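You operate a simulated robot arm through the tools that you are given. There is no shell and no other tool.

You run a simulated robot arm. Do the job below in one go: nothing can be reset, and whatever is moved stays where it is left.

## Task
Soak the lentils from the measuring cup in the glass mixing bowl.
Fine: lentils first, then water from the green handle mug up to the first red line; cup and mug back. Set down upright: clear measuring cup, green handle mug.

Only the result counts: the job must be done as asked and must still hold three seconds after the hand-in. Knocking over, shifting, dropping, spilling or breaking anything else fails it.

## Robot
A 7-joint arm with a three-finger gripper, fixed in place. Base frame: the origin is on the floor under the middle of its stand, x ahead of it, y to its left, z up; the work surface is at about z = 0.82. Units: m, rad, N and s.
It reaches about 1.342 m from its shoulder. Its first joint turns from -2.897 to 2.897 rad. Payload 2.69 kg.
The TCP is the grasp point between the finger pads, 0.03 m short of the fingertips. In the tool frame z runs along the fingers and y along their closing line. The gripper opens to 0.128 m; its body begins 0.117 m behind the TCP.
Orientation is told as [roll, pitch, yaw] about the base's x, y, z axes, in that order, counted from this pose: with the fingers straight down and closing along the base's y, the tool's x points along the base's -x, its y along +y and its z along -z.

## Interface
- The arm moves only by the tool apply_moves. Its argument "series" is one flat list of numbers, 7 for each row, row after row: the shift along the tool's x, y, z in m, then the turn, a rotation vector about the tool's x, y, z in rad, then the finger opening in m, from 0 to 0.128. In form: [dx, dy, dz, wx, wy, wz, fingers, dx, dy, dz, wx, wy, wz, fingers, ...]. A call has 1 to 20 rows; each row is the pose to reach, as a shift and turn from the pose commanded when the call began, along the tool's axes at that moment. Rows are played at 5 a second. More than 0.05 m and 0.15 rad between two rows, or a gripper value outside its range, and nothing of the call is played. A pose out of reach is approached as far as the arm can. The call stops where the force on the tool passes 40 N (or 10 N more than at its start, if that is more) or the arm is blocked; 0.2 s more then pass. Each finger travels about 0.127 m/s and halts on what it meets, pressing with about 30 N; the grip force reading is that of the motor and also rises with nothing between the fingers. The clock runs only during rows and for 0.2 s after the last one: add rows that repeat a pose to give the fingers time. The reply holds the time, the measured pose of the TCP, the force on the tool along the base axes, the opening and the grip force, in the units named above and with some noise, with the torque about the TCP (base axes, N m) and any sound that the robot's microphone picked up.
- Cameras (640 x 400 px; columns grow to the right, rows downward): "scene" is fixed at [0.4014, -0.5015, 1.5556]; the picture's right is [0.81, -0.59, 0.00], its down [-0.36, -0.49, -0.80] and it looks along [0.47, 0.64, -0.61] (base axes); focal length 352 px, centre (320, 200). "wrist" rides on the gripper at [0.058, 0.054, -0.131] in the tool frame; the picture's right is [-0.68, 0.74, 0.00], its down [-0.62, -0.57, -0.55] and it looks along [-0.40, -0.37, 0.84] (tool axes); focal length 234 px, centre (320, 200). There is no depth. A picture from a camera that has moved, and an enlarged one, comes with that camera's place and axes in the base frame and with its lens.
- snapshot(camera): a new picture of that camera. No time passes.
- raise_lower(by): moves the trunk up (or, below 0, down) by that many m; the arm rides with it, the base frame stays. It gives what a move gives, with no picture.
- inspect(camera, box): a new picture of the part [left, top, right, bottom] of that camera's present view, enlarged. No time passes.
- close_job(): hands the job in; it is judged then, once.

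Nothing tells you positions but the pictures and the camera data. Unless the task says otherwise, let go and move clear before handing in.

The tools are called by a JSON object that holds its "api" and its "payload". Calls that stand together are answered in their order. apply_moves: Moves the arm, as the interface text tells. Its arguments: {"type":"object","properties":{"series":{"type":"array"}},"required":["series"]} The other tools are called the same way: raise_lower (by) moves the trunk up or down; snapshot (camera) takes a picture; inspect (camera, box) takes an enlarged picture of a part of a camera's view; close_job () hands the job in.

At the start:

```text
time_s: 0.0
eef_pos: [0.6301, 0.2995, 1.1889]
tcp_rot: [-0.002, -0.001, 0.002]
contact_force: [-0.2, 0.0, 0.3]
moment: [-0.01, -0.02, 0.02]
finger_gap: 0.1279
grasp_force: 0.0
trunk travel left (down, up): [-0.15, 0.2]
```

scene: 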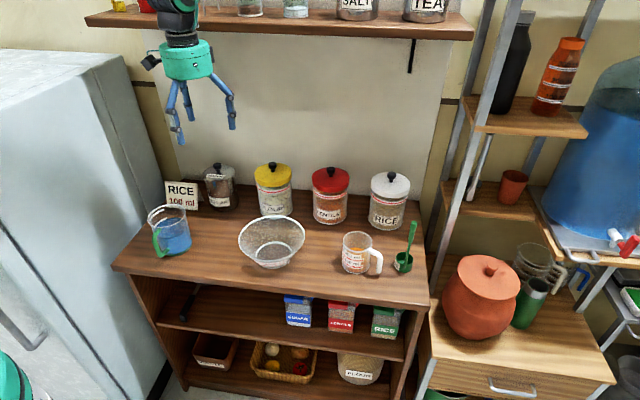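
wrist: 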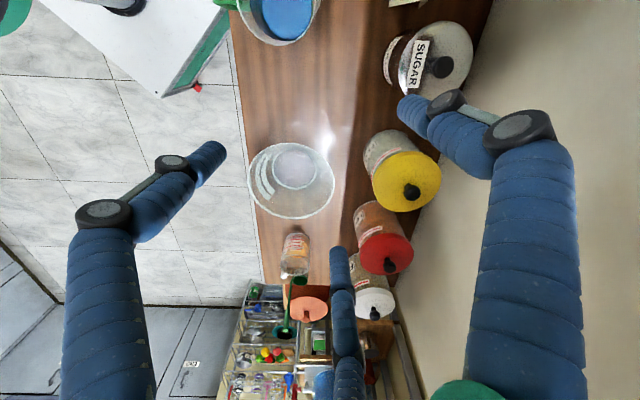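

I see a worktop with a jug of blue-looking water with a green handle on the left, a glass bowl in the middle and a measuring cup with orange contents on the right. I'll look closer at each before moving.

{"api": "inspect", "payload": {"camera": "scene", "box": [130, 170, 230, 270]}}

{"api": "inspect", "payload": {"camera": "scene", "box": [220, 200, 320, 280]}}

{"api": "inspect", "payload": {"camera": "scene", "box": [320, 210, 430, 290]}}

{"api": "inspect", "payload": {"camera": "wrist", "box": [220, 0, 420, 125]}}

{"api": "inspect", "payload": {"camera": "wrist", "box": [220, 120, 380, 300]}}

```text
4.00 times, centred on (180, 220) of scene
camera zoom: at [0.4014, -0.5015, 1.5556], right [0.81, -0.59, 0.0], down [-0.36, -0.49, -0.8], along [0.47, 0.64, -0.61], focal length 1408 px, centre (880, 120)
```

zoom: 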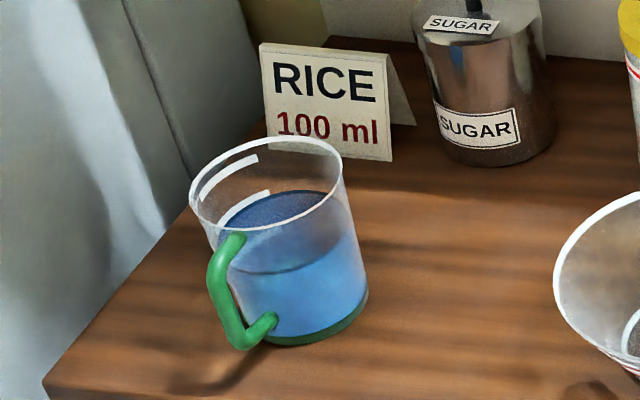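

```text
5.00 times, centred on (270, 240) of scene
camera zoom: at [0.4014, -0.5015, 1.5556], right [0.81, -0.59, 0.0], down [-0.36, -0.49, -0.8], along [0.47, 0.64, -0.61], focal length 1760 px, centre (570, 0)
```

zoom: 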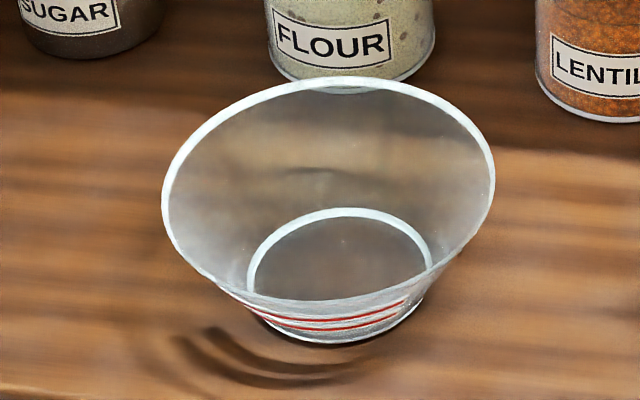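

```text
5.00 times, centred on (375, 250) of scene
camera zoom: at [0.4014, -0.5015, 1.5556], right [0.81, -0.59, 0.0], down [-0.36, -0.49, -0.8], along [0.47, 0.64, -0.61], focal length 1760 px, centre (45, -50)
```

zoom: 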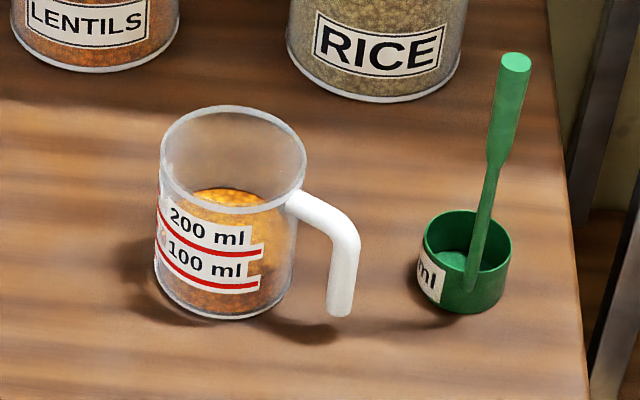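

```text
3.20 times, centred on (320, 62) of wrist
camera zoom: at [0.5709, 0.3544, 1.3195], right [0.68, 0.74, 0.0], down [0.62, -0.57, 0.55], along [0.4, -0.37, -0.84], focal length 749 px, centre (320, 640)
```

zoom: 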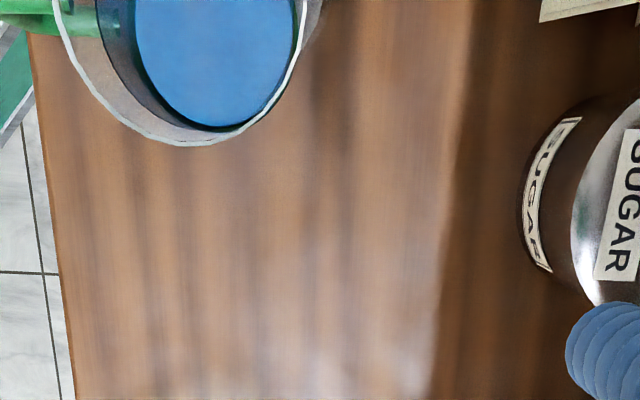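

```text
2.22 times, centred on (300, 210) of wrist
camera zoom: at [0.5709, 0.3544, 1.3195], right [0.68, 0.74, 0.0], down [0.62, -0.57, 0.55], along [0.4, -0.37, -0.84], focal length 520 px, centre (364, 178)
```

zoom: 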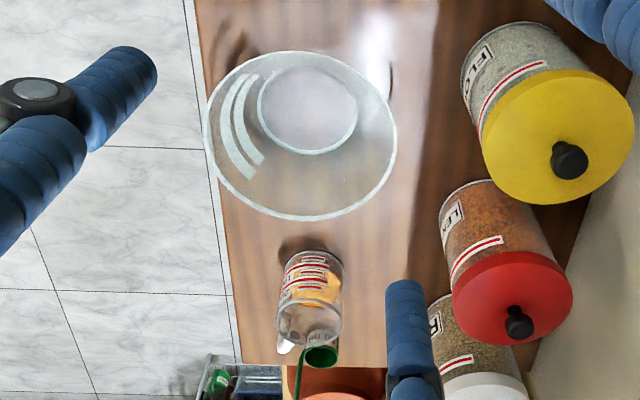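

The mug sits near (0.49, 0.34), the bowl near (0.71, 0.14) and the cup near (0.87, -0.03), and the counter runs diagonally. Before planning the grasps I'll look at the gripper and the remaining details.

{"api": "inspect", "payload": {"camera": "scene", "box": [130, 0, 260, 150]}}

{"api": "inspect", "payload": {"camera": "scene", "box": [245, 240, 300, 275]}}

{"api": "inspect", "payload": {"camera": "scene", "box": [335, 225, 390, 280]}}

{"api": "inspect", "payload": {"camera": "scene", "box": [140, 200, 200, 260]}}

```text
2.67 times, centred on (195, 75) of scene
camera zoom: at [0.4014, -0.5015, 1.5556], right [0.81, -0.59, 0.0], down [-0.36, -0.49, -0.8], along [0.47, 0.64, -0.61], focal length 939 px, centre (653, 533)
```

zoom: 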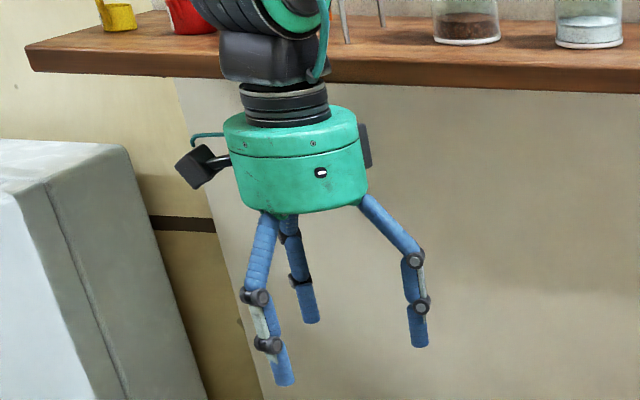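

```text
11.43 times, centred on (272, 258) of scene
camera zoom: at [0.4014, -0.5015, 1.5556], right [0.81, -0.59, 0.0], down [-0.36, -0.49, -0.8], along [0.47, 0.64, -0.61], focal length 4023 px, centre (863, -457)
```

zoom: 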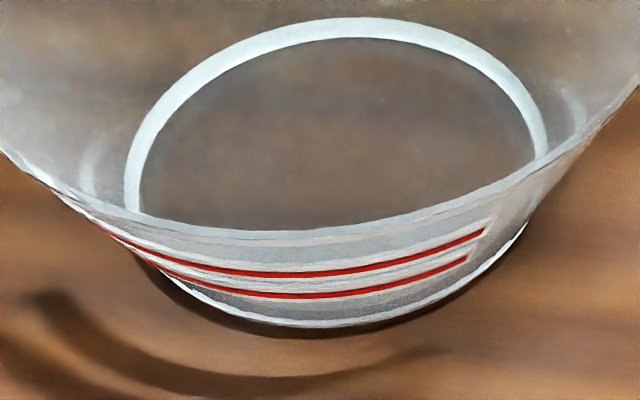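

```text
7.27 times, centred on (362, 252) of scene
camera zoom: at [0.4014, -0.5015, 1.5556], right [0.81, -0.59, 0.0], down [-0.36, -0.49, -0.8], along [0.47, 0.64, -0.61], focal length 2560 px, centre (11, -182)
```

zoom: 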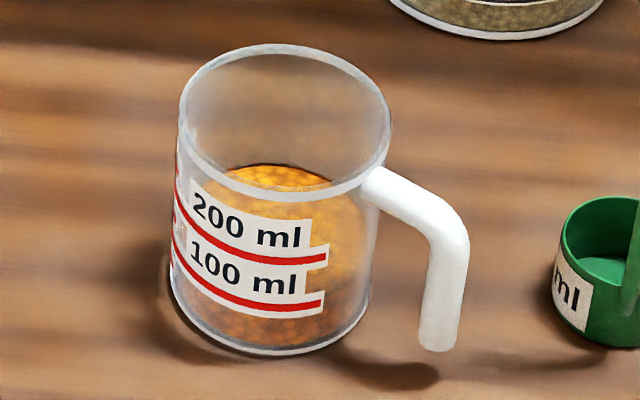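

```text
6.67 times, centred on (170, 230) of scene
camera zoom: at [0.4014, -0.5015, 1.5556], right [0.81, -0.59, 0.0], down [-0.36, -0.49, -0.8], along [0.47, 0.64, -0.61], focal length 2347 px, centre (1320, 0)
```

zoom: 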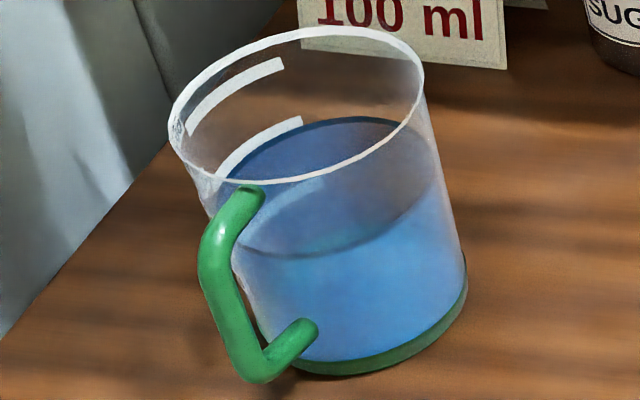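

The gripper has three long fingers spaced around the palm. I'll half-close and close them in free air, well clear of everything, to learn how they travel.

{"api": "apply_moves", "payload": {"series": [0, 0, 0, 0, 0, 0, 0.075, 0, 0, 0, 0, 0, 0, 0.075, 0, 0, 0, 0, 0, 0, 0.075]}}

{"api": "snapshot", "payload": {"camera": "wrist"}}

{"api": "inspect", "payload": {"camera": "scene", "box": [130, 0, 260, 150]}}

{"api": "apply_moves", "payload": {"series": [0, 0, 0, 0, 0, 0, 0.02, 0, 0, 0, 0, 0, 0, 0.02, 0, 0, 0, 0, 0, 0, 0.02]}}

{"api": "snapshot", "payload": {"camera": "wrist"}}

{"api": "inspect", "payload": {"camera": "scene", "box": [130, 0, 260, 150]}}

```text
time_s: 0.8
eef_pos: [0.6307, 0.3002, 1.1881]
tcp_rot: [-0.001, 0.001, 0.0]
contact_force: [-0.1, 0.7, -0.3]
moment: [-0.02, 0.03, -0.02]
finger_gap: 0.0749
grasp_force: 0.0
trunk travel left (down, up): [-0.15, 0.2]
```

```text
taken
camera wrist: at [0.5709, 0.3544, 1.3195], right [0.68, 0.74, 0.0], down [0.62, -0.57, 0.55], along [0.4, -0.37, -0.84], focal length 234 px, centre (320, 200)
```

wrist: 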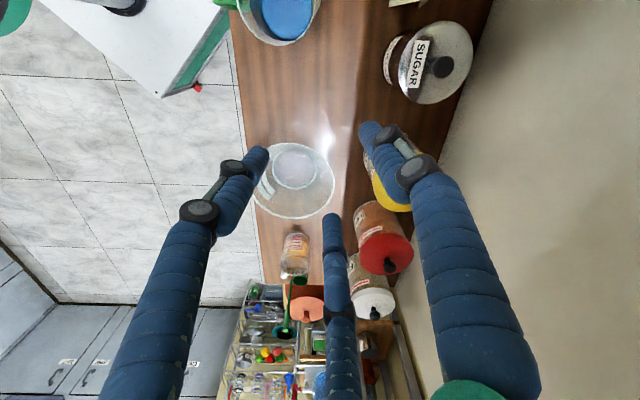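

```text
2.67 times, centred on (195, 75) of scene
camera zoom: at [0.4014, -0.5015, 1.5556], right [0.81, -0.59, 0.0], down [-0.36, -0.49, -0.8], along [0.47, 0.64, -0.61], focal length 939 px, centre (653, 533)
```

zoom: 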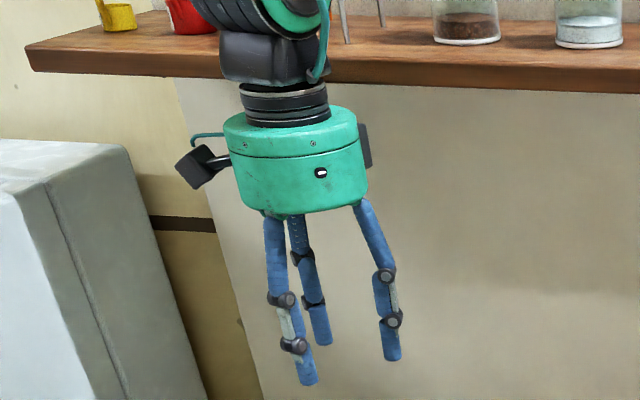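

```text
time_s: 1.6
eef_pos: [0.6295, 0.2992, 1.1876]
tcp_rot: [0.0, -0.001, 0.0]
contact_force: [0.9, 0.0, -0.5]
moment: [0.02, -0.03, -0.02]
finger_gap: 0.0199
grasp_force: 0.0
trunk travel left (down, up): [-0.15, 0.2]
```

```text
taken
camera wrist: at [0.5709, 0.3544, 1.3195], right [0.68, 0.74, 0.0], down [0.62, -0.57, 0.55], along [0.4, -0.37, -0.84], focal length 234 px, centre (320, 200)
```

wrist: 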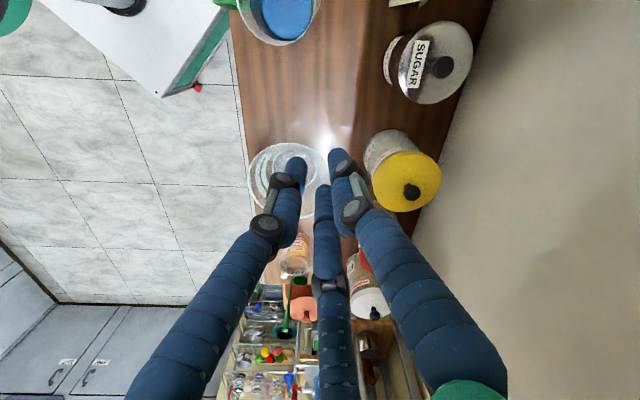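

```text
2.67 times, centred on (195, 75) of scene
camera zoom: at [0.4014, -0.5015, 1.5556], right [0.81, -0.59, 0.0], down [-0.36, -0.49, -0.8], along [0.47, 0.64, -0.61], focal length 939 px, centre (653, 533)
```

zoom: 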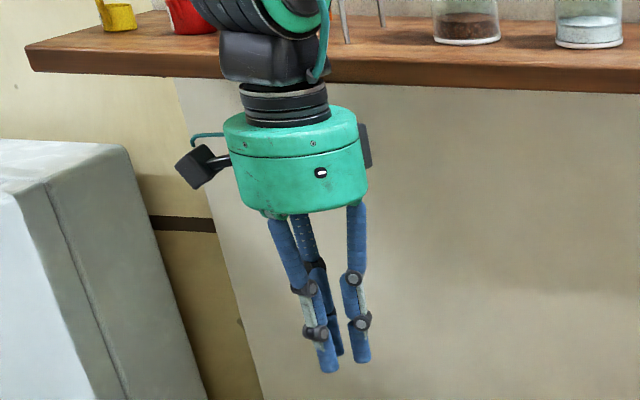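

The fingers close radially like a three-jaw chuck, and the gap is the gripped diameter, so gripping around the rim from above suits both vessels. I'll open up and move high above the measuring cup, yawed so the fingers straddle its handle, to locate it accurately.

{"api": "apply_moves", "payload": {"series": [-0.0239, -0.0329, 0, 0, 0, -0.0524, 0.128, -0.0478, -0.0658, 0, 0, 0, -0.1047, 0.128, -0.0717, -0.0987, 0, 0, 0, -0.1571, 0.128, -0.0956, -0.1316, 0, 0, 0, -0.2094, 0.128, -0.1195, -0.1645, 0, 0, 0, -0.2618, 0.128, -0.1434, -0.1974, 0, 0, 0, -0.3142, 0.128, -0.1673, -0.2303, 0, 0, 0, -0.3665, 0.128, -0.1912, -0.2632, 0, 0, 0, -0.4189, 0.128, -0.2151, -0.2961, 0, 0, 0, -0.4712, 0.128, -0.239, -0.329, 0, 0, 0, -0.5236, 0.128, -0.239, -0.329, 0, 0, 0, -0.5236, 0.128]}}

{"api": "snapshot", "payload": {"camera": "wrist"}}

{"api": "snapshot", "payload": {"camera": "scene"}}

```text
time_s: 4.0
eef_pos: [0.8676, -0.026, 1.1877]
tcp_rot: [0.0, 0.0, 0.523]
contact_force: [0.8, 0.3, -1.7]
moment: [0.06, 0.03, -0.02]
finger_gap: 0.128
grasp_force: 0.0
trunk travel left (down, up): [-0.15, 0.2]
```

```text
taken
camera wrist: at [0.7896, -0.0088, 1.3194], right [0.22, 0.98, 0.0], down [0.82, -0.18, 0.55], along [0.54, -0.12, -0.84], focal length 234 px, centre (320, 200)
```

wrist: 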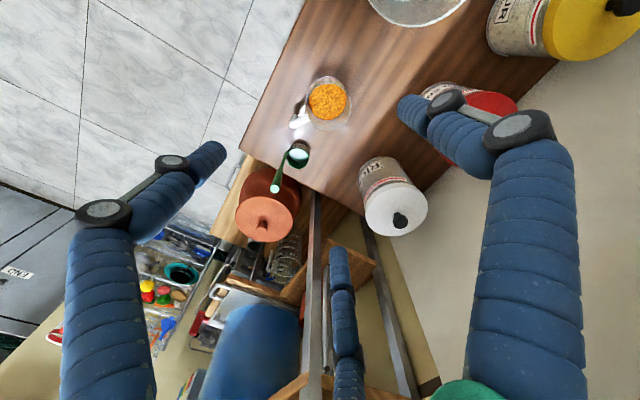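

```text
taken
```

scene: 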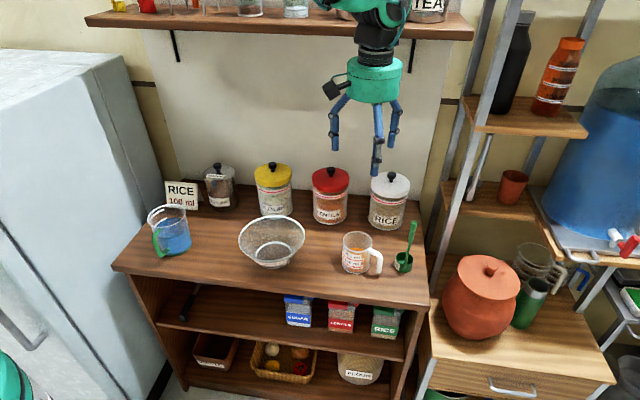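

{"api": "inspect", "payload": {"camera": "wrist", "box": [270, 60, 390, 135]}}

{"api": "inspect", "payload": {"camera": "wrist", "box": [255, 60, 375, 195]}}

```text
5.33 times, centred on (330, 98) of wrist
camera zoom: at [0.7896, -0.0088, 1.3194], right [0.22, 0.98, 0.0], down [0.82, -0.18, 0.55], along [0.54, -0.12, -0.84], focal length 1249 px, centre (267, 747)
```

zoom: 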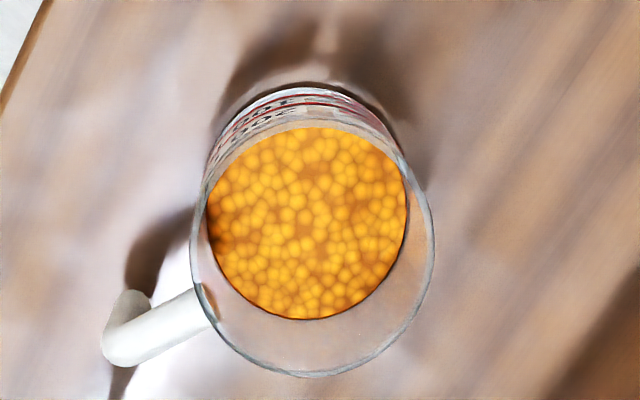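

```text
2.96 times, centred on (315, 128) of wrist
camera zoom: at [0.7896, -0.0088, 1.3194], right [0.22, 0.98, 0.0], down [0.82, -0.18, 0.55], along [0.54, -0.12, -0.84], focal length 694 px, centre (335, 415)
```

zoom: 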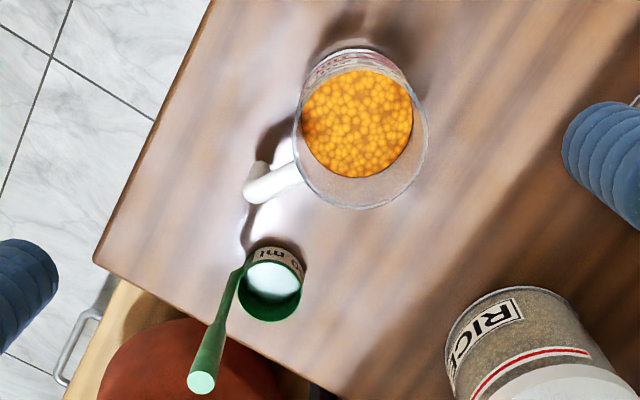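

{"api": "inspect", "payload": {"camera": "scene", "box": [315, 50, 415, 180]}}

```text
3.08 times, centred on (365, 115) of scene
camera zoom: at [0.4014, -0.5015, 1.5556], right [0.81, -0.59, 0.0], down [-0.36, -0.49, -0.8], along [0.47, 0.64, -0.61], focal length 1083 px, centre (182, 462)
```

zoom: 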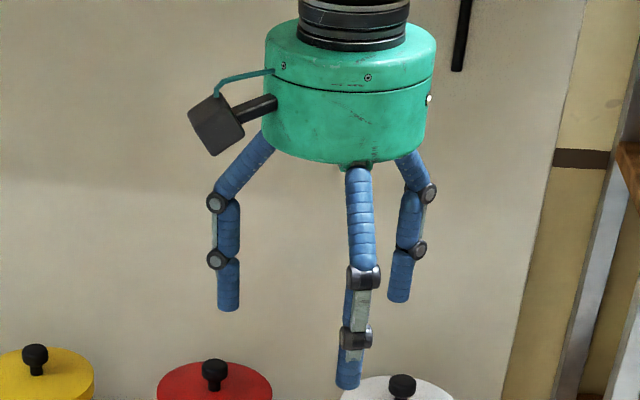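

The cup's handle points to about -73° azimuth and its centre is about 15 mm to +y of the gripper. I'll shift over it and come down partway to check alignment between the fingers.

{"api": "apply_moves", "payload": {"series": [-0.0099, 0.0111, 0.03, 0, 0, 0, 0.128, -0.0099, 0.0111, 0.07, 0, 0, 0, 0.128, -0.0099, 0.0111, 0.11, 0, 0, 0, 0.128, -0.0099, 0.0111, 0.15, 0, 0, 0, 0.128, -0.0099, 0.0111, 0.15, 0, 0, 0, 0.128]}}

{"api": "snapshot", "payload": {"camera": "wrist"}}

{"api": "inspect", "payload": {"camera": "scene", "box": [310, 140, 440, 290]}}

```text
time_s: 5.2
eef_pos: [0.8734, -0.0145, 1.0386]
tcp_rot: [0.0, -0.001, 0.525]
contact_force: [0.5, 1.3, -0.5]
moment: [0.01, 0.03, 0.05]
finger_gap: 0.128
grasp_force: 0.0
trunk travel left (down, up): [-0.15, 0.2]
```

```text
taken
camera wrist: at [0.7949, 0.0036, 1.1689], right [0.22, 0.98, 0.0], down [0.82, -0.18, 0.55], along [0.53, -0.12, -0.84], focal length 234 px, centre (320, 200)
```

wrist: 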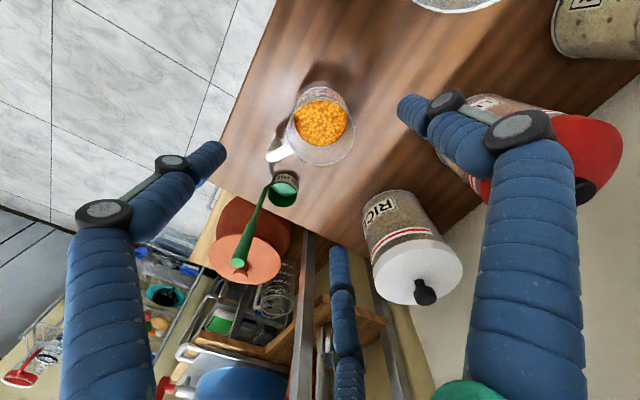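

```text
2.67 times, centred on (375, 215) of scene
camera zoom: at [0.4014, -0.5015, 1.5556], right [0.81, -0.59, 0.0], down [-0.36, -0.49, -0.8], along [0.47, 0.64, -0.61], focal length 939 px, centre (173, 160)
```

zoom: 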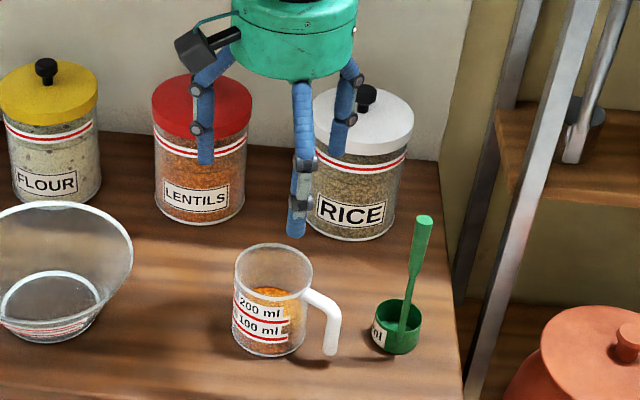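

{"api": "inspect", "payload": {"camera": "wrist", "box": [250, 75, 400, 180]}}

```text
3.81 times, centred on (325, 128) of wrist
camera zoom: at [0.7949, 0.0036, 1.1689], right [0.22, 0.98, 0.0], down [0.82, -0.18, 0.55], along [0.53, -0.12, -0.84], focal length 892 px, centre (301, 476)
```

zoom: 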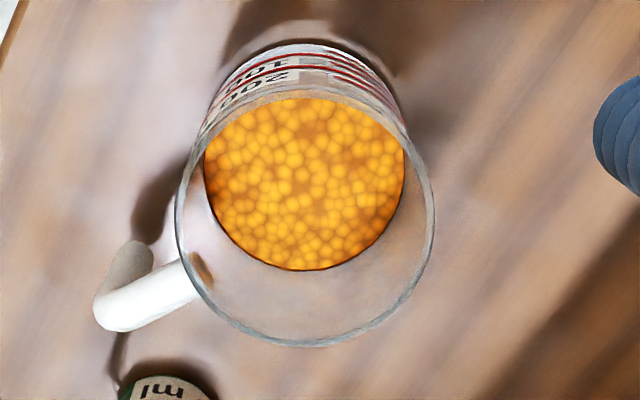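

Alignment looks good: the cup's rim is centred within about 2 mm, at z ≈ 0.905. I'll descend so the pads sit around the upper body.

{"api": "apply_moves", "payload": {"series": [0, 0, 0.034, 0, 0, 0, 0.128, 0, 0, 0.068, 0, 0, 0, 0.128, 0, 0, 0.102, 0, 0, 0, 0.128, 0, 0, 0.136, 0, 0, 0, 0.128, 0, 0, 0.168, 0, 0, 0, 0.128, 0, 0, 0.168, 0, 0, 0, 0.128]}}

{"api": "snapshot", "payload": {"camera": "wrist"}}

{"api": "inspect", "payload": {"camera": "scene", "box": [310, 160, 440, 290]}}

```text
time_s: 6.6
eef_pos: [0.8719, -0.0144, 0.8684]
tcp_rot: [0.0, 0.0, 0.524]
contact_force: [-0.3, 0.4, -1.1]
moment: [-0.02, 0.01, -0.02]
finger_gap: 0.1281
grasp_force: 0.2
trunk travel left (down, up): [-0.15, 0.2]
```

```text
taken
camera wrist: at [0.7934, 0.0034, 1.0], right [0.22, 0.98, 0.0], down [0.82, -0.18, 0.55], along [0.54, -0.12, -0.84], focal length 234 px, centre (320, 200)
```

wrist: 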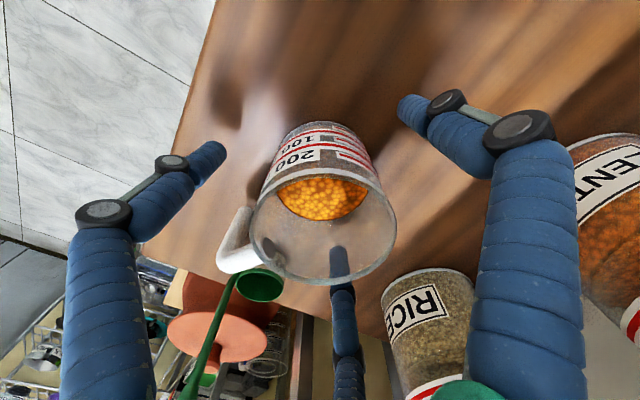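

```text
3.08 times, centred on (375, 225) of scene
camera zoom: at [0.4014, -0.5015, 1.5556], right [0.81, -0.59, 0.0], down [-0.36, -0.49, -0.8], along [0.47, 0.64, -0.61], focal length 1083 px, centre (151, 123)
```

zoom: 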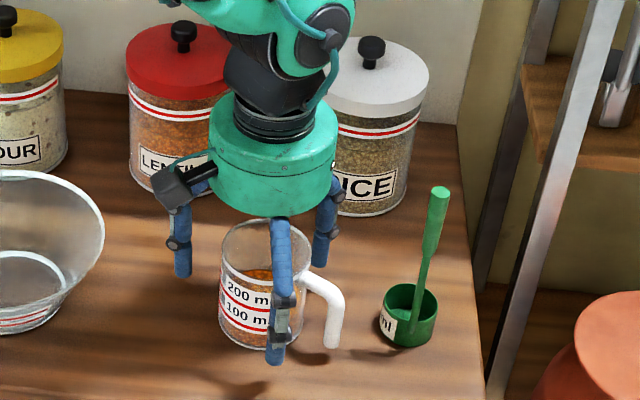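

The fingers surround the cup with the handle between two of them. I'll close now.

{"api": "apply_moves", "payload": {"series": [0, 0, 0, 0, 0, 0, 0.1, 0, 0, 0, 0, 0, 0, 0.085, 0, 0, 0, 0, 0, 0, 0.075, 0, 0, 0, 0, 0, 0, 0.06, 0, 0, 0, 0, 0, 0, 0.06, 0, 0, 0, 0, 0, 0, 0.06]}}

{"api": "snapshot", "payload": {"camera": "wrist"}}

{"api": "inspect", "payload": {"camera": "scene", "box": [310, 160, 440, 290]}}

```text
time_s: 8.0
eef_pos: [0.8699, -0.0145, 0.8698]
tcp_rot: [-0.001, 0.0, 0.524]
contact_force: [-0.9, 0.8, 2.4]
moment: [0.05, 0.04, 0.0]
finger_gap: 0.0707
grasp_force: 30.0
trunk travel left (down, up): [-0.15, 0.2]
```

```text
taken
camera wrist: at [0.7929, 0.0035, 1.0009], right [0.22, 0.98, 0.0], down [0.82, -0.18, 0.55], along [0.54, -0.12, -0.84], focal length 234 px, centre (320, 200)
```

wrist: 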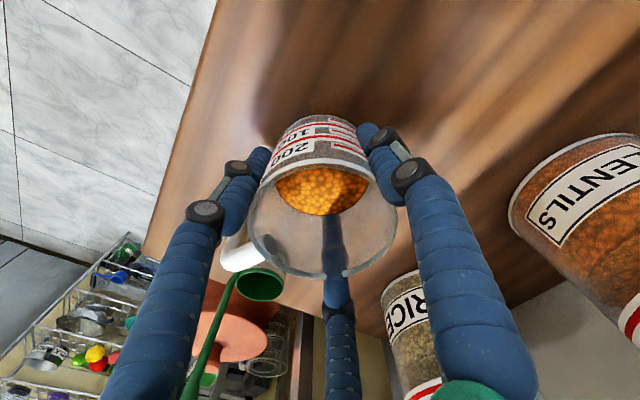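

```text
3.08 times, centred on (375, 225) of scene
camera zoom: at [0.4014, -0.5015, 1.5556], right [0.81, -0.59, 0.0], down [-0.36, -0.49, -0.8], along [0.47, 0.64, -0.61], focal length 1083 px, centre (151, 123)
```

zoom: 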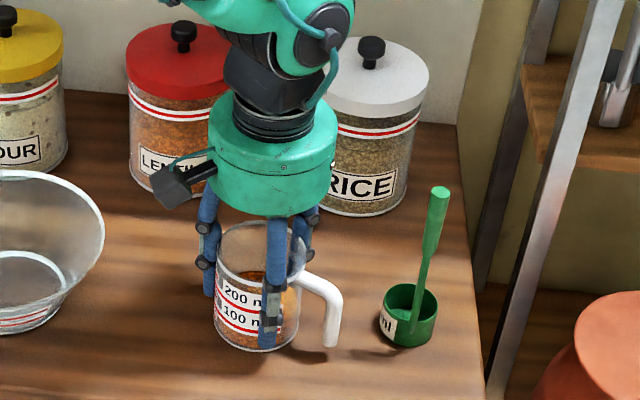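

The grip is firm at 30 N with a 0.071 gap. I'll lift gently and check that the cup stays level.

{"api": "apply_moves", "payload": {"series": [0, 0, -0.01, 0, 0, 0, 0.06, 0, 0, -0.025, 0, 0, 0, 0.06, 0, 0, -0.045, 0, 0, 0, 0.06, 0, 0, -0.07, 0, 0, 0, 0.06, 0, 0, -0.1, 0, 0, 0, 0.06, 0, 0, -0.13, 0, 0, 0, 0.06, 0, 0, -0.16, 0, 0, 0, 0.06, 0, 0, -0.19, 0, 0, 0, 0.06, 0, 0, -0.2, 0, 0, 0, 0.06]}}

{"api": "snapshot", "payload": {"camera": "wrist"}}

{"api": "snapshot", "payload": {"camera": "scene"}}

```text
time_s: 10.0
eef_pos: [0.8713, -0.014, 1.0704]
tcp_rot: [-0.001, 0.001, 0.525]
contact_force: [-0.4, -0.1, -2.2]
moment: [-0.01, -0.01, 0.01]
finger_gap: 0.0708
grasp_force: 29.6
trunk travel left (down, up): [-0.15, 0.2]
```

```text
taken
camera wrist: at [0.7929, 0.0026, 1.2015], right [0.22, 0.98, 0.0], down [0.82, -0.18, 0.55], along [0.54, -0.12, -0.84], focal length 234 px, centre (320, 200)
```

wrist: 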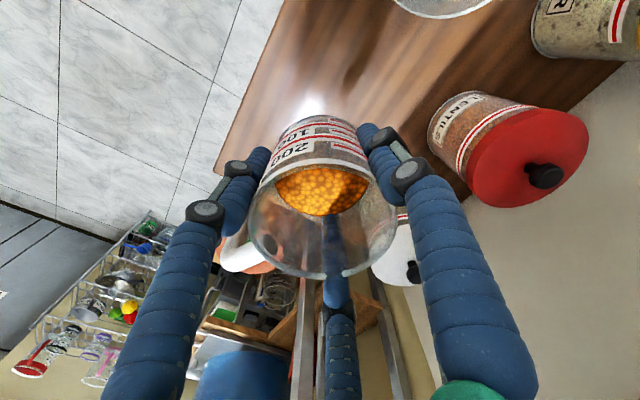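

```text
taken
```

scene: 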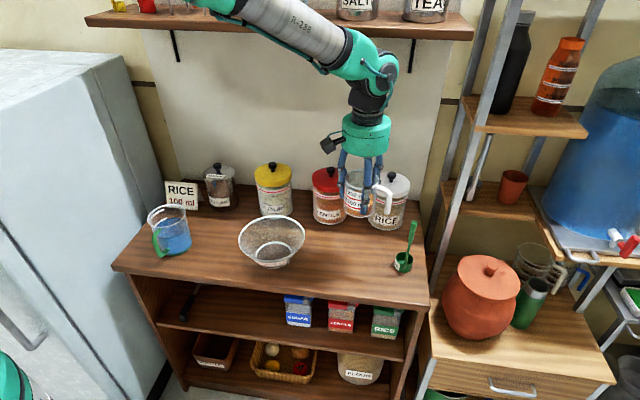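

The cup is lifted level. I'll carry it to the bowl, turning 120° on the way, so that a finger gap (not the camera or handle) faces the robot for pouring.

{"api": "apply_moves", "payload": {"series": [0.0012, 0.0111, 0, 0, 0, -0.1164, 0.06, 0.0023, 0.0222, 0, 0, 0, -0.2327, 0.06, 0.0035, 0.0334, 0, 0, 0, -0.3491, 0.06, 0.0046, 0.0445, 0, 0, 0, -0.4654, 0.06, 0.0058, 0.0556, 0, 0, 0, -0.5818, 0.06, 0.0069, 0.0667, 0, 0, 0, -0.6982, 0.06, 0.0081, 0.0779, 0, 0, 0, -0.8145, 0.06, 0.0092, 0.089, 0, 0, 0, -0.9309, 0.06, 0.0104, 0.1001, 0, 0, 0, -1.0472, 0.06, 0.0115, 0.1112, 0, 0, 0, -1.1636, 0.06, 0.0127, 0.1223, 0, 0, 0, -1.28, 0.06, 0.0138, 0.1335, 0, 0, 0, -1.3963, 0.06, 0.015, 0.1446, 0, 0, 0, -1.5127, 0.06, 0.0161, 0.1557, 0, 0, 0, -1.629, 0.06, 0.0173, 0.1668, 0, 0, 0, -1.7454, 0.06, 0.0184, 0.1779, 0, 0, 0, -1.8618, 0.06, 0.0196, 0.1891, 0, 0, 0, -1.9781, 0.06, 0.0207, 0.2002, 0, 0, 0, -2.0944, 0.06, 0.0207, 0.2002, 0, 0, 0, -2.0944, 0.06]}}

{"api": "snapshot", "payload": {"camera": "wrist"}}

{"api": "snapshot", "payload": {"camera": "scene"}}

```text
time_s: 14.0
eef_pos: [0.7553, 0.1482, 1.0709]
tcp_rot: [0.0, 0.0, 2.619]
contact_force: [-0.7, -0.6, -0.7]
moment: [0.0, -0.04, 0.01]
finger_gap: 0.0706
grasp_force: 29.7
trunk travel left (down, up): [-0.15, 0.2]
```

```text
taken
camera wrist: at [0.7775, 0.0742, 1.202], right [-0.95, -0.3, 0.0], down [-0.25, 0.8, 0.55], along [-0.17, 0.52, -0.84], focal length 234 px, centre (320, 200)
```

wrist: 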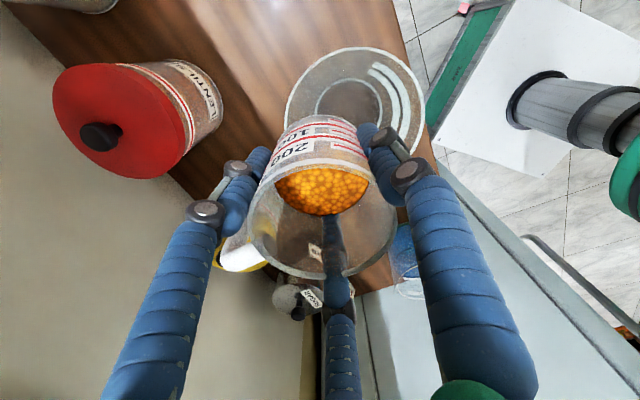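

```text
taken
```

scene: 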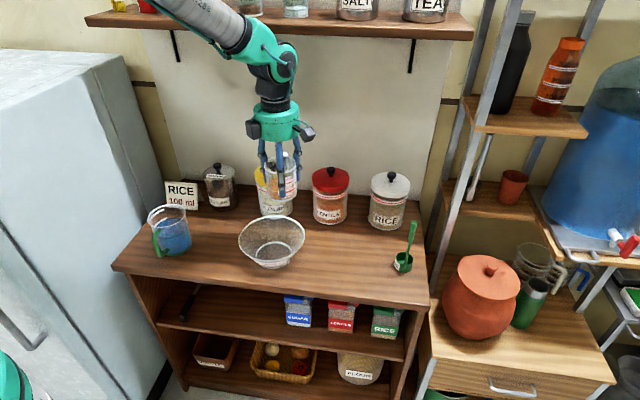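

{"api": "inspect", "payload": {"camera": "wrist", "box": [260, 30, 460, 155]}}

```text
3.20 times, centred on (360, 92) of wrist
camera zoom: at [0.7775, 0.0742, 1.202], right [-0.95, -0.3, 0.0], down [-0.25, 0.8, 0.55], along [-0.17, 0.52, -0.84], focal length 749 px, centre (192, 544)
```

zoom: 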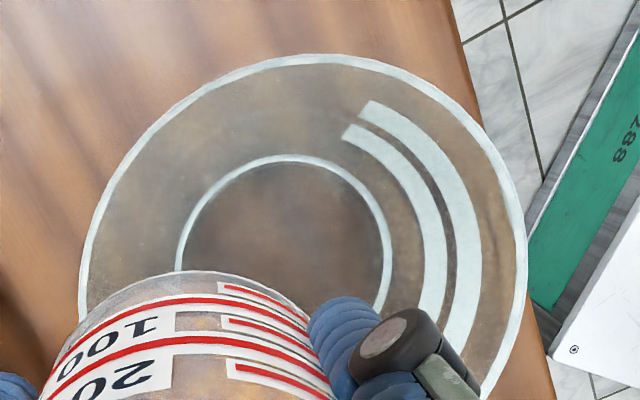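

The bowl centre works out at (0.705, 0.150), its rim at z ≈ 0.88 and the first line about 22 mm above the base. I'll begin tilting the cup's mouth toward the robot, keeping the lip over the bowl's centre.

{"api": "apply_moves", "payload": {"series": [0.0011, -0.0006, 0.0082, 0.0654, 0.1134, 0, 0.06, 0.0022, -0.0013, 0.0164, 0.1309, 0.2267, 0, 0.06, 0.0033, -0.0019, 0.0246, 0.1963, 0.3401, 0, 0.06, 0.0044, -0.0026, 0.0328, 0.2618, 0.4534, 0, 0.06, 0.0055, -0.0032, 0.0409, 0.3272, 0.5668, 0, 0.06, 0.0066, -0.0038, 0.0491, 0.3927, 0.6802, 0, 0.06, 0.0066, -0.0038, 0.0491, 0.3927, 0.6802, 0, 0.06]}}

{"api": "snapshot", "payload": {"camera": "scene"}}

{"api": "snapshot", "payload": {"camera": "wrist"}}

```text
time_s: 15.6
eef_pos: [0.7596, 0.1485, 1.0197]
tcp_rot: [-0.461, 0.658, 2.458]
contact_force: [-1.8, -0.9, -5.0]
moment: [0.01, -0.37, 0.03]
finger_gap: 0.0707
grasp_force: 30.3
trunk travel left (down, up): [-0.15, 0.2]
```

```text
taken
```

scene: 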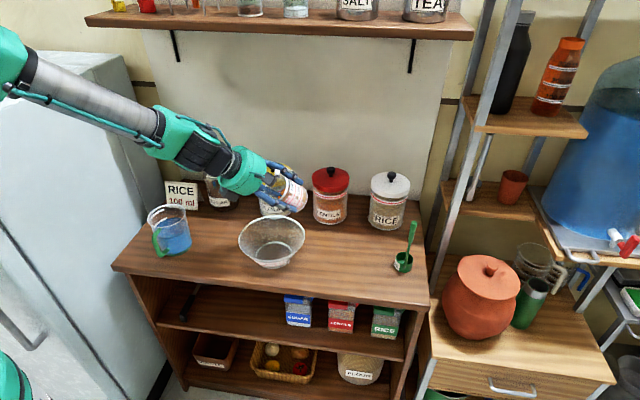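

```text
taken
camera wrist: at [0.6839, 0.0725, 1.1297], right [-0.68, -0.3, -0.67], down [-0.56, 0.8, 0.21], along [0.47, 0.52, -0.71], focal length 234 px, centre (320, 200)
```

wrist: 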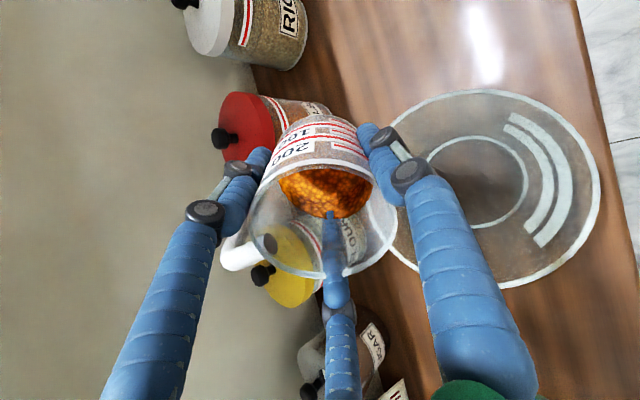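

The tilt works at 45° and nothing has flowed yet. I'll continue to about 80° while lowering the lip toward z ≈ 0.97.

{"api": "apply_moves", "payload": {"series": [-0.0023, 0.0014, 0.0106, 0.0436, 0.0756, 0, 0.06, -0.0049, 0.0029, 0.0126, 0.0873, 0.1512, 0, 0.06, -0.0072, 0.0042, 0.0136, 0.1309, 0.2267, 0, 0.06, -0.0099, 0.0057, 0.0145, 0.1745, 0.3023, 0, 0.06, -0.0099, 0.0057, 0.0145, 0.1745, 0.3023, 0, 0.06]}}

{"api": "inspect", "payload": {"camera": "scene", "box": [200, 140, 340, 280]}}

{"api": "snapshot", "payload": {"camera": "wrist"}}

```text
time_s: 16.8
eef_pos: [0.7644, 0.1478, 1.0027]
tcp_rot: [-0.82, 0.902, 2.203]
contact_force: [0.4, 1.5, -1.4]
moment: [0.02, 0.0, -0.03]
finger_gap: 0.071
grasp_force: 30.1
trunk travel left (down, up): [-0.15, 0.2]
```

```text
2.86 times, centred on (270, 210) of scene
camera zoom: at [0.4014, -0.5015, 1.5556], right [0.81, -0.59, 0.0], down [-0.36, -0.49, -0.8], along [0.47, 0.64, -0.61], focal length 1006 px, centre (463, 171)
```

zoom: 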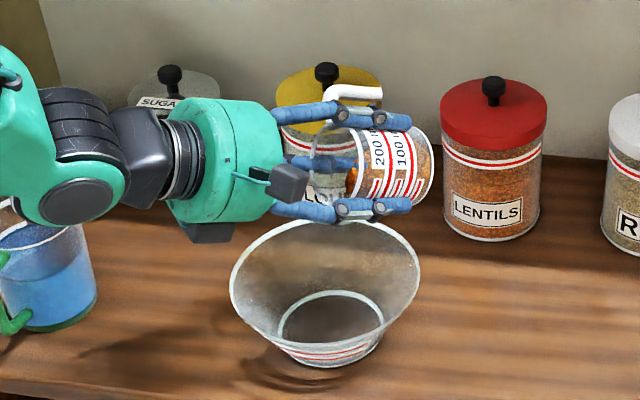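

```text
taken
camera wrist: at [0.6552, 0.073, 1.0799], right [-0.4, -0.3, -0.86], down [-0.6, 0.8, 0.0], along [0.69, 0.52, -0.5], focal length 234 px, centre (320, 200)
```

wrist: 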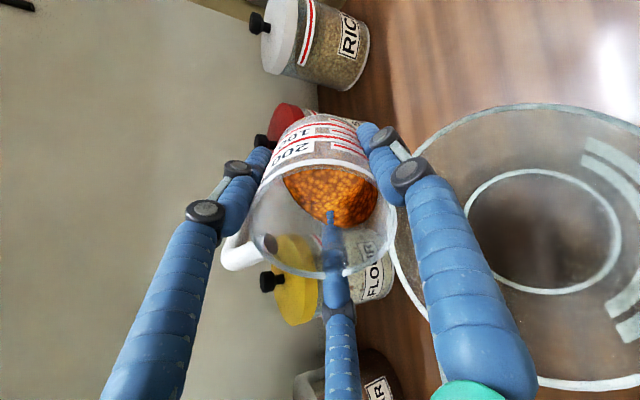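

{"api": "apply_moves", "payload": {"series": [-0.0023, 0.0013, -0.0011, 0.0436, 0.0756, 0, 0.06, -0.0023, 0.0013, -0.0011, 0.0436, 0.0756, 0, 0.06, -0.004, 0.0023, -0.0027, 0.0873, 0.1512, 0, 0.06, -0.004, 0.0023, -0.0027, 0.0873, 0.1512, 0, 0.06, -0.0051, 0.003, -0.0049, 0.1309, 0.2267, 0, 0.06, -0.0051, 0.003, -0.0049, 0.1309, 0.2267, 0, 0.06, -0.0051, 0.003, -0.0049, 0.1309, 0.2267, 0, 0.06]}}

{"api": "inspect", "payload": {"camera": "scene", "box": [200, 140, 340, 280]}}

{"api": "snapshot", "payload": {"camera": "wrist"}}

```text
time_s: 18.4
eef_pos: [0.7571, 0.1475, 0.9981]
tcp_rot: [-1.232, 1.019, 1.864]
contact_force: [0.2, -1.2, -1.4]
moment: [0.0, 0.0, -0.01]
finger_gap: 0.0708
grasp_force: 29.6
trunk travel left (down, up): [-0.15, 0.2]
```

```text
2.86 times, centred on (270, 210) of scene
camera zoom: at [0.4014, -0.5015, 1.5556], right [0.81, -0.59, 0.0], down [-0.36, -0.49, -0.8], along [0.47, 0.64, -0.61], focal length 1006 px, centre (463, 171)
```

zoom: 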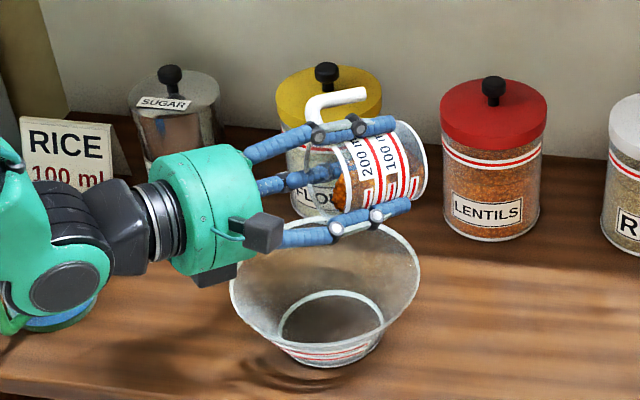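

```text
taken
camera wrist: at [0.6314, 0.073, 1.0458], right [-0.17, -0.3, -0.94], down [-0.58, 0.8, -0.15], along [0.79, 0.52, -0.31], focal length 234 px, centre (320, 200)
```

wrist: 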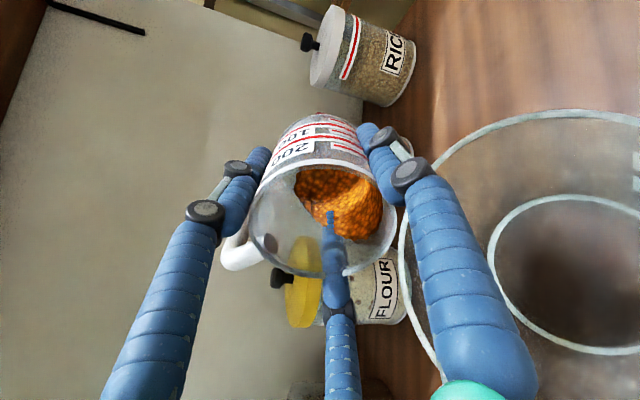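

{"api": "apply_moves", "payload": {"series": [0.0034, -0.002, 0.0004, 0.0218, 0.0378, 0, 0.06, 0.0068, -0.004, 0.0008, 0.0436, 0.0756, 0, 0.06, 0.0068, -0.004, 0.0008, 0.0436, 0.0756, 0, 0.06, 0.0104, -0.0061, -0.0016, 0.0654, 0.1134, 0, 0.06, 0.0141, -0.0082, -0.004, 0.0873, 0.1512, 0, 0.06, 0.0141, -0.0082, -0.004, 0.0873, 0.1512, 0, 0.06, 0.0141, -0.0082, -0.004, 0.0873, 0.1512, 0, 0.06]}}

{"api": "inspect", "payload": {"camera": "scene", "box": [200, 140, 340, 280]}}

{"api": "snapshot", "payload": {"camera": "wrist"}}

```text
time_s: 20.0
eef_pos: [0.7559, 0.1479, 1.0169]
tcp_rot: [-1.571, 1.046, 1.571]
contact_force: [-0.3, 0.5, -1.5]
moment: [0.01, 0.02, 0.02]
finger_gap: 0.0707
grasp_force: 30.2
trunk travel left (down, up): [-0.15, 0.2]
```

```text
2.86 times, centred on (270, 210) of scene
camera zoom: at [0.4014, -0.5015, 1.5556], right [0.81, -0.59, 0.0], down [-0.36, -0.49, -0.8], along [0.47, 0.64, -0.61], focal length 1006 px, centre (463, 171)
```

zoom: 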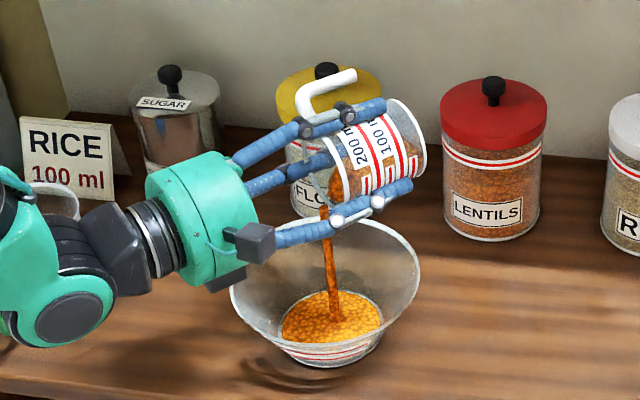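

```text
taken
camera wrist: at [0.6244, 0.0731, 1.0411], right [0.0, -0.3, -0.95], down [-0.55, 0.8, -0.25], along [0.84, 0.52, -0.16], focal length 234 px, centre (320, 200)
```

wrist: 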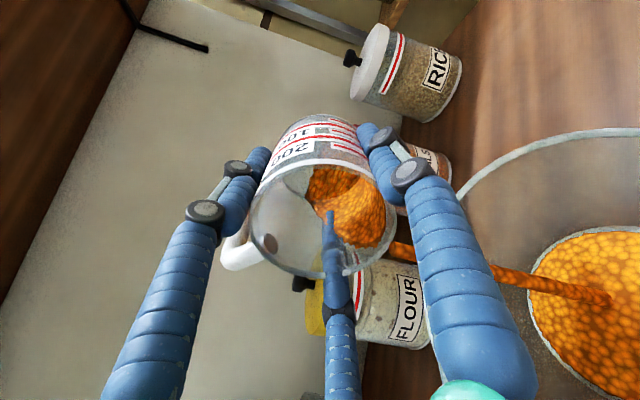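

Lentils are streaming cleanly into the middle of the bowl. I'll keep tilting slowly while raising the lip for clearance.

{"api": "apply_moves", "payload": {"series": [0, 0, 0, 0, 0, 0, 0.06, 0, 0, 0, 0, 0, 0, 0.06, 0, 0, 0, 0, 0, 0, 0.06, 0.0078, -0.0045, -0.0034, 0.0436, 0.0756, 0, 0.06, 0.0078, -0.0045, -0.0034, 0.0436, 0.0756, 0, 0.06, 0.0078, -0.0045, -0.0034, 0.0436, 0.0756, 0, 0.06, 0.0152, -0.0088, -0.0071, 0.0873, 0.1512, 0, 0.06, 0.0152, -0.0088, -0.0071, 0.0873, 0.1512, 0, 0.06, 0.0152, -0.0088, -0.0071, 0.0873, 0.1512, 0, 0.06]}}

{"api": "inspect", "payload": {"camera": "scene", "box": [200, 140, 340, 280]}}

{"api": "snapshot", "payload": {"camera": "wrist"}}

```text
time_s: 22.0
eef_pos: [0.7482, 0.1487, 1.0331]
tcp_rot: [-1.91, 1.021, 1.28]
contact_force: [0.6, 0.4, -1.1]
moment: [-0.01, 0.01, 0.01]
finger_gap: 0.0707
grasp_force: 29.4
trunk travel left (down, up): [-0.15, 0.2]
```

```text
2.86 times, centred on (270, 210) of scene
camera zoom: at [0.4014, -0.5015, 1.5556], right [0.81, -0.59, 0.0], down [-0.36, -0.49, -0.8], along [0.47, 0.64, -0.61], focal length 1006 px, centre (463, 171)
```

zoom: 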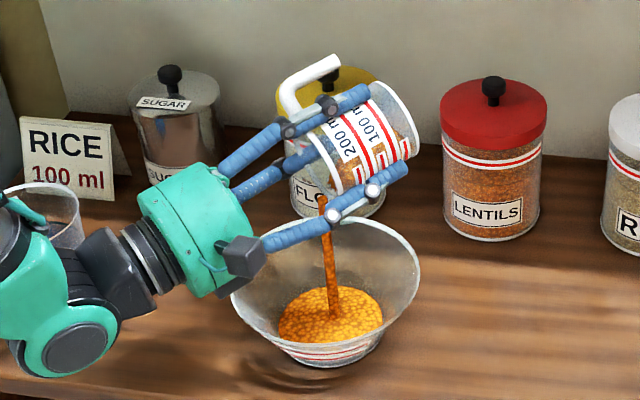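

```text
taken
camera wrist: at [0.6144, 0.0729, 1.0348], right [0.17, -0.3, -0.94], down [-0.5, 0.8, -0.34], along [0.85, 0.52, -0.02], focal length 234 px, centre (320, 200)
```

wrist: 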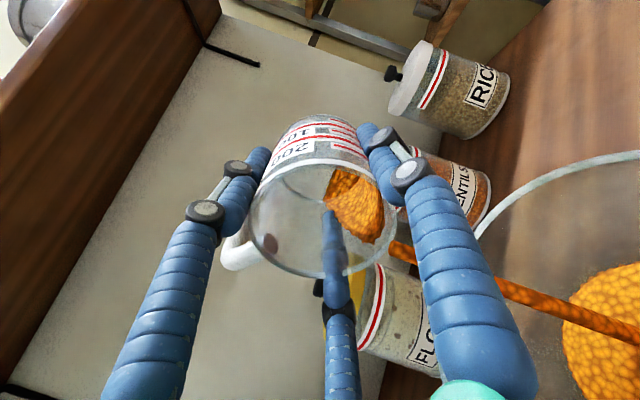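

{"api": "apply_moves", "payload": {"series": [0, 0, 0, 0, 0, 0, 0.06, 0, 0, 0, 0, 0, 0, 0.06, 0.0068, -0.004, -0.0026, 0.0436, 0.0756, 0, 0.06, 0.0068, -0.004, -0.0026, 0.0436, 0.0756, 0, 0.06, 0.0068, -0.004, -0.0026, 0.0436, 0.0756, 0, 0.06, 0.0133, -0.0077, -0.0054, 0.0873, 0.1512, 0, 0.06, 0.0133, -0.0077, -0.0054, 0.0873, 0.1512, 0, 0.06, 0.0133, -0.0077, -0.0054, 0.0873, 0.1512, 0, 0.06, 0.0196, -0.0113, -0.0085, 0.1309, 0.2267, 0, 0.06, 0.0196, -0.0113, -0.0085, 0.1309, 0.2267, 0, 0.06, 0.0196, -0.0113, -0.0085, 0.1309, 0.2267, 0, 0.06]}}

{"api": "inspect", "payload": {"camera": "scene", "box": [200, 140, 340, 280]}}

{"api": "snapshot", "payload": {"camera": "wrist"}}

```text
time_s: 24.4
eef_pos: [0.7367, 0.1496, 1.0535]
tcp_rot: [-2.322, 0.902, 0.939]
contact_force: [-0.5, 0.8, -1.1]
moment: [0.03, -0.01, 0.01]
finger_gap: 0.0704
grasp_force: 29.8
trunk travel left (down, up): [-0.15, 0.2]
```

```text
2.86 times, centred on (270, 210) of scene
camera zoom: at [0.4014, -0.5015, 1.5556], right [0.81, -0.59, 0.0], down [-0.36, -0.49, -0.8], along [0.47, 0.64, -0.61], focal length 1006 px, centre (463, 171)
```

zoom: 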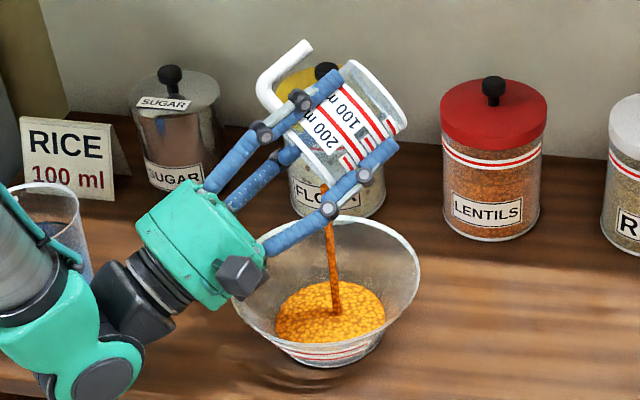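

```text
taken
camera wrist: at [0.6069, 0.074, 1.0205], right [0.4, -0.3, -0.86], down [-0.39, 0.8, -0.46], along [0.83, 0.52, 0.2], focal length 234 px, centre (320, 200)
```

wrist: 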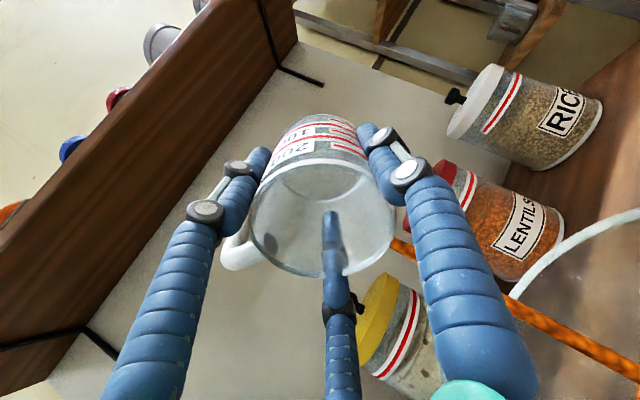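

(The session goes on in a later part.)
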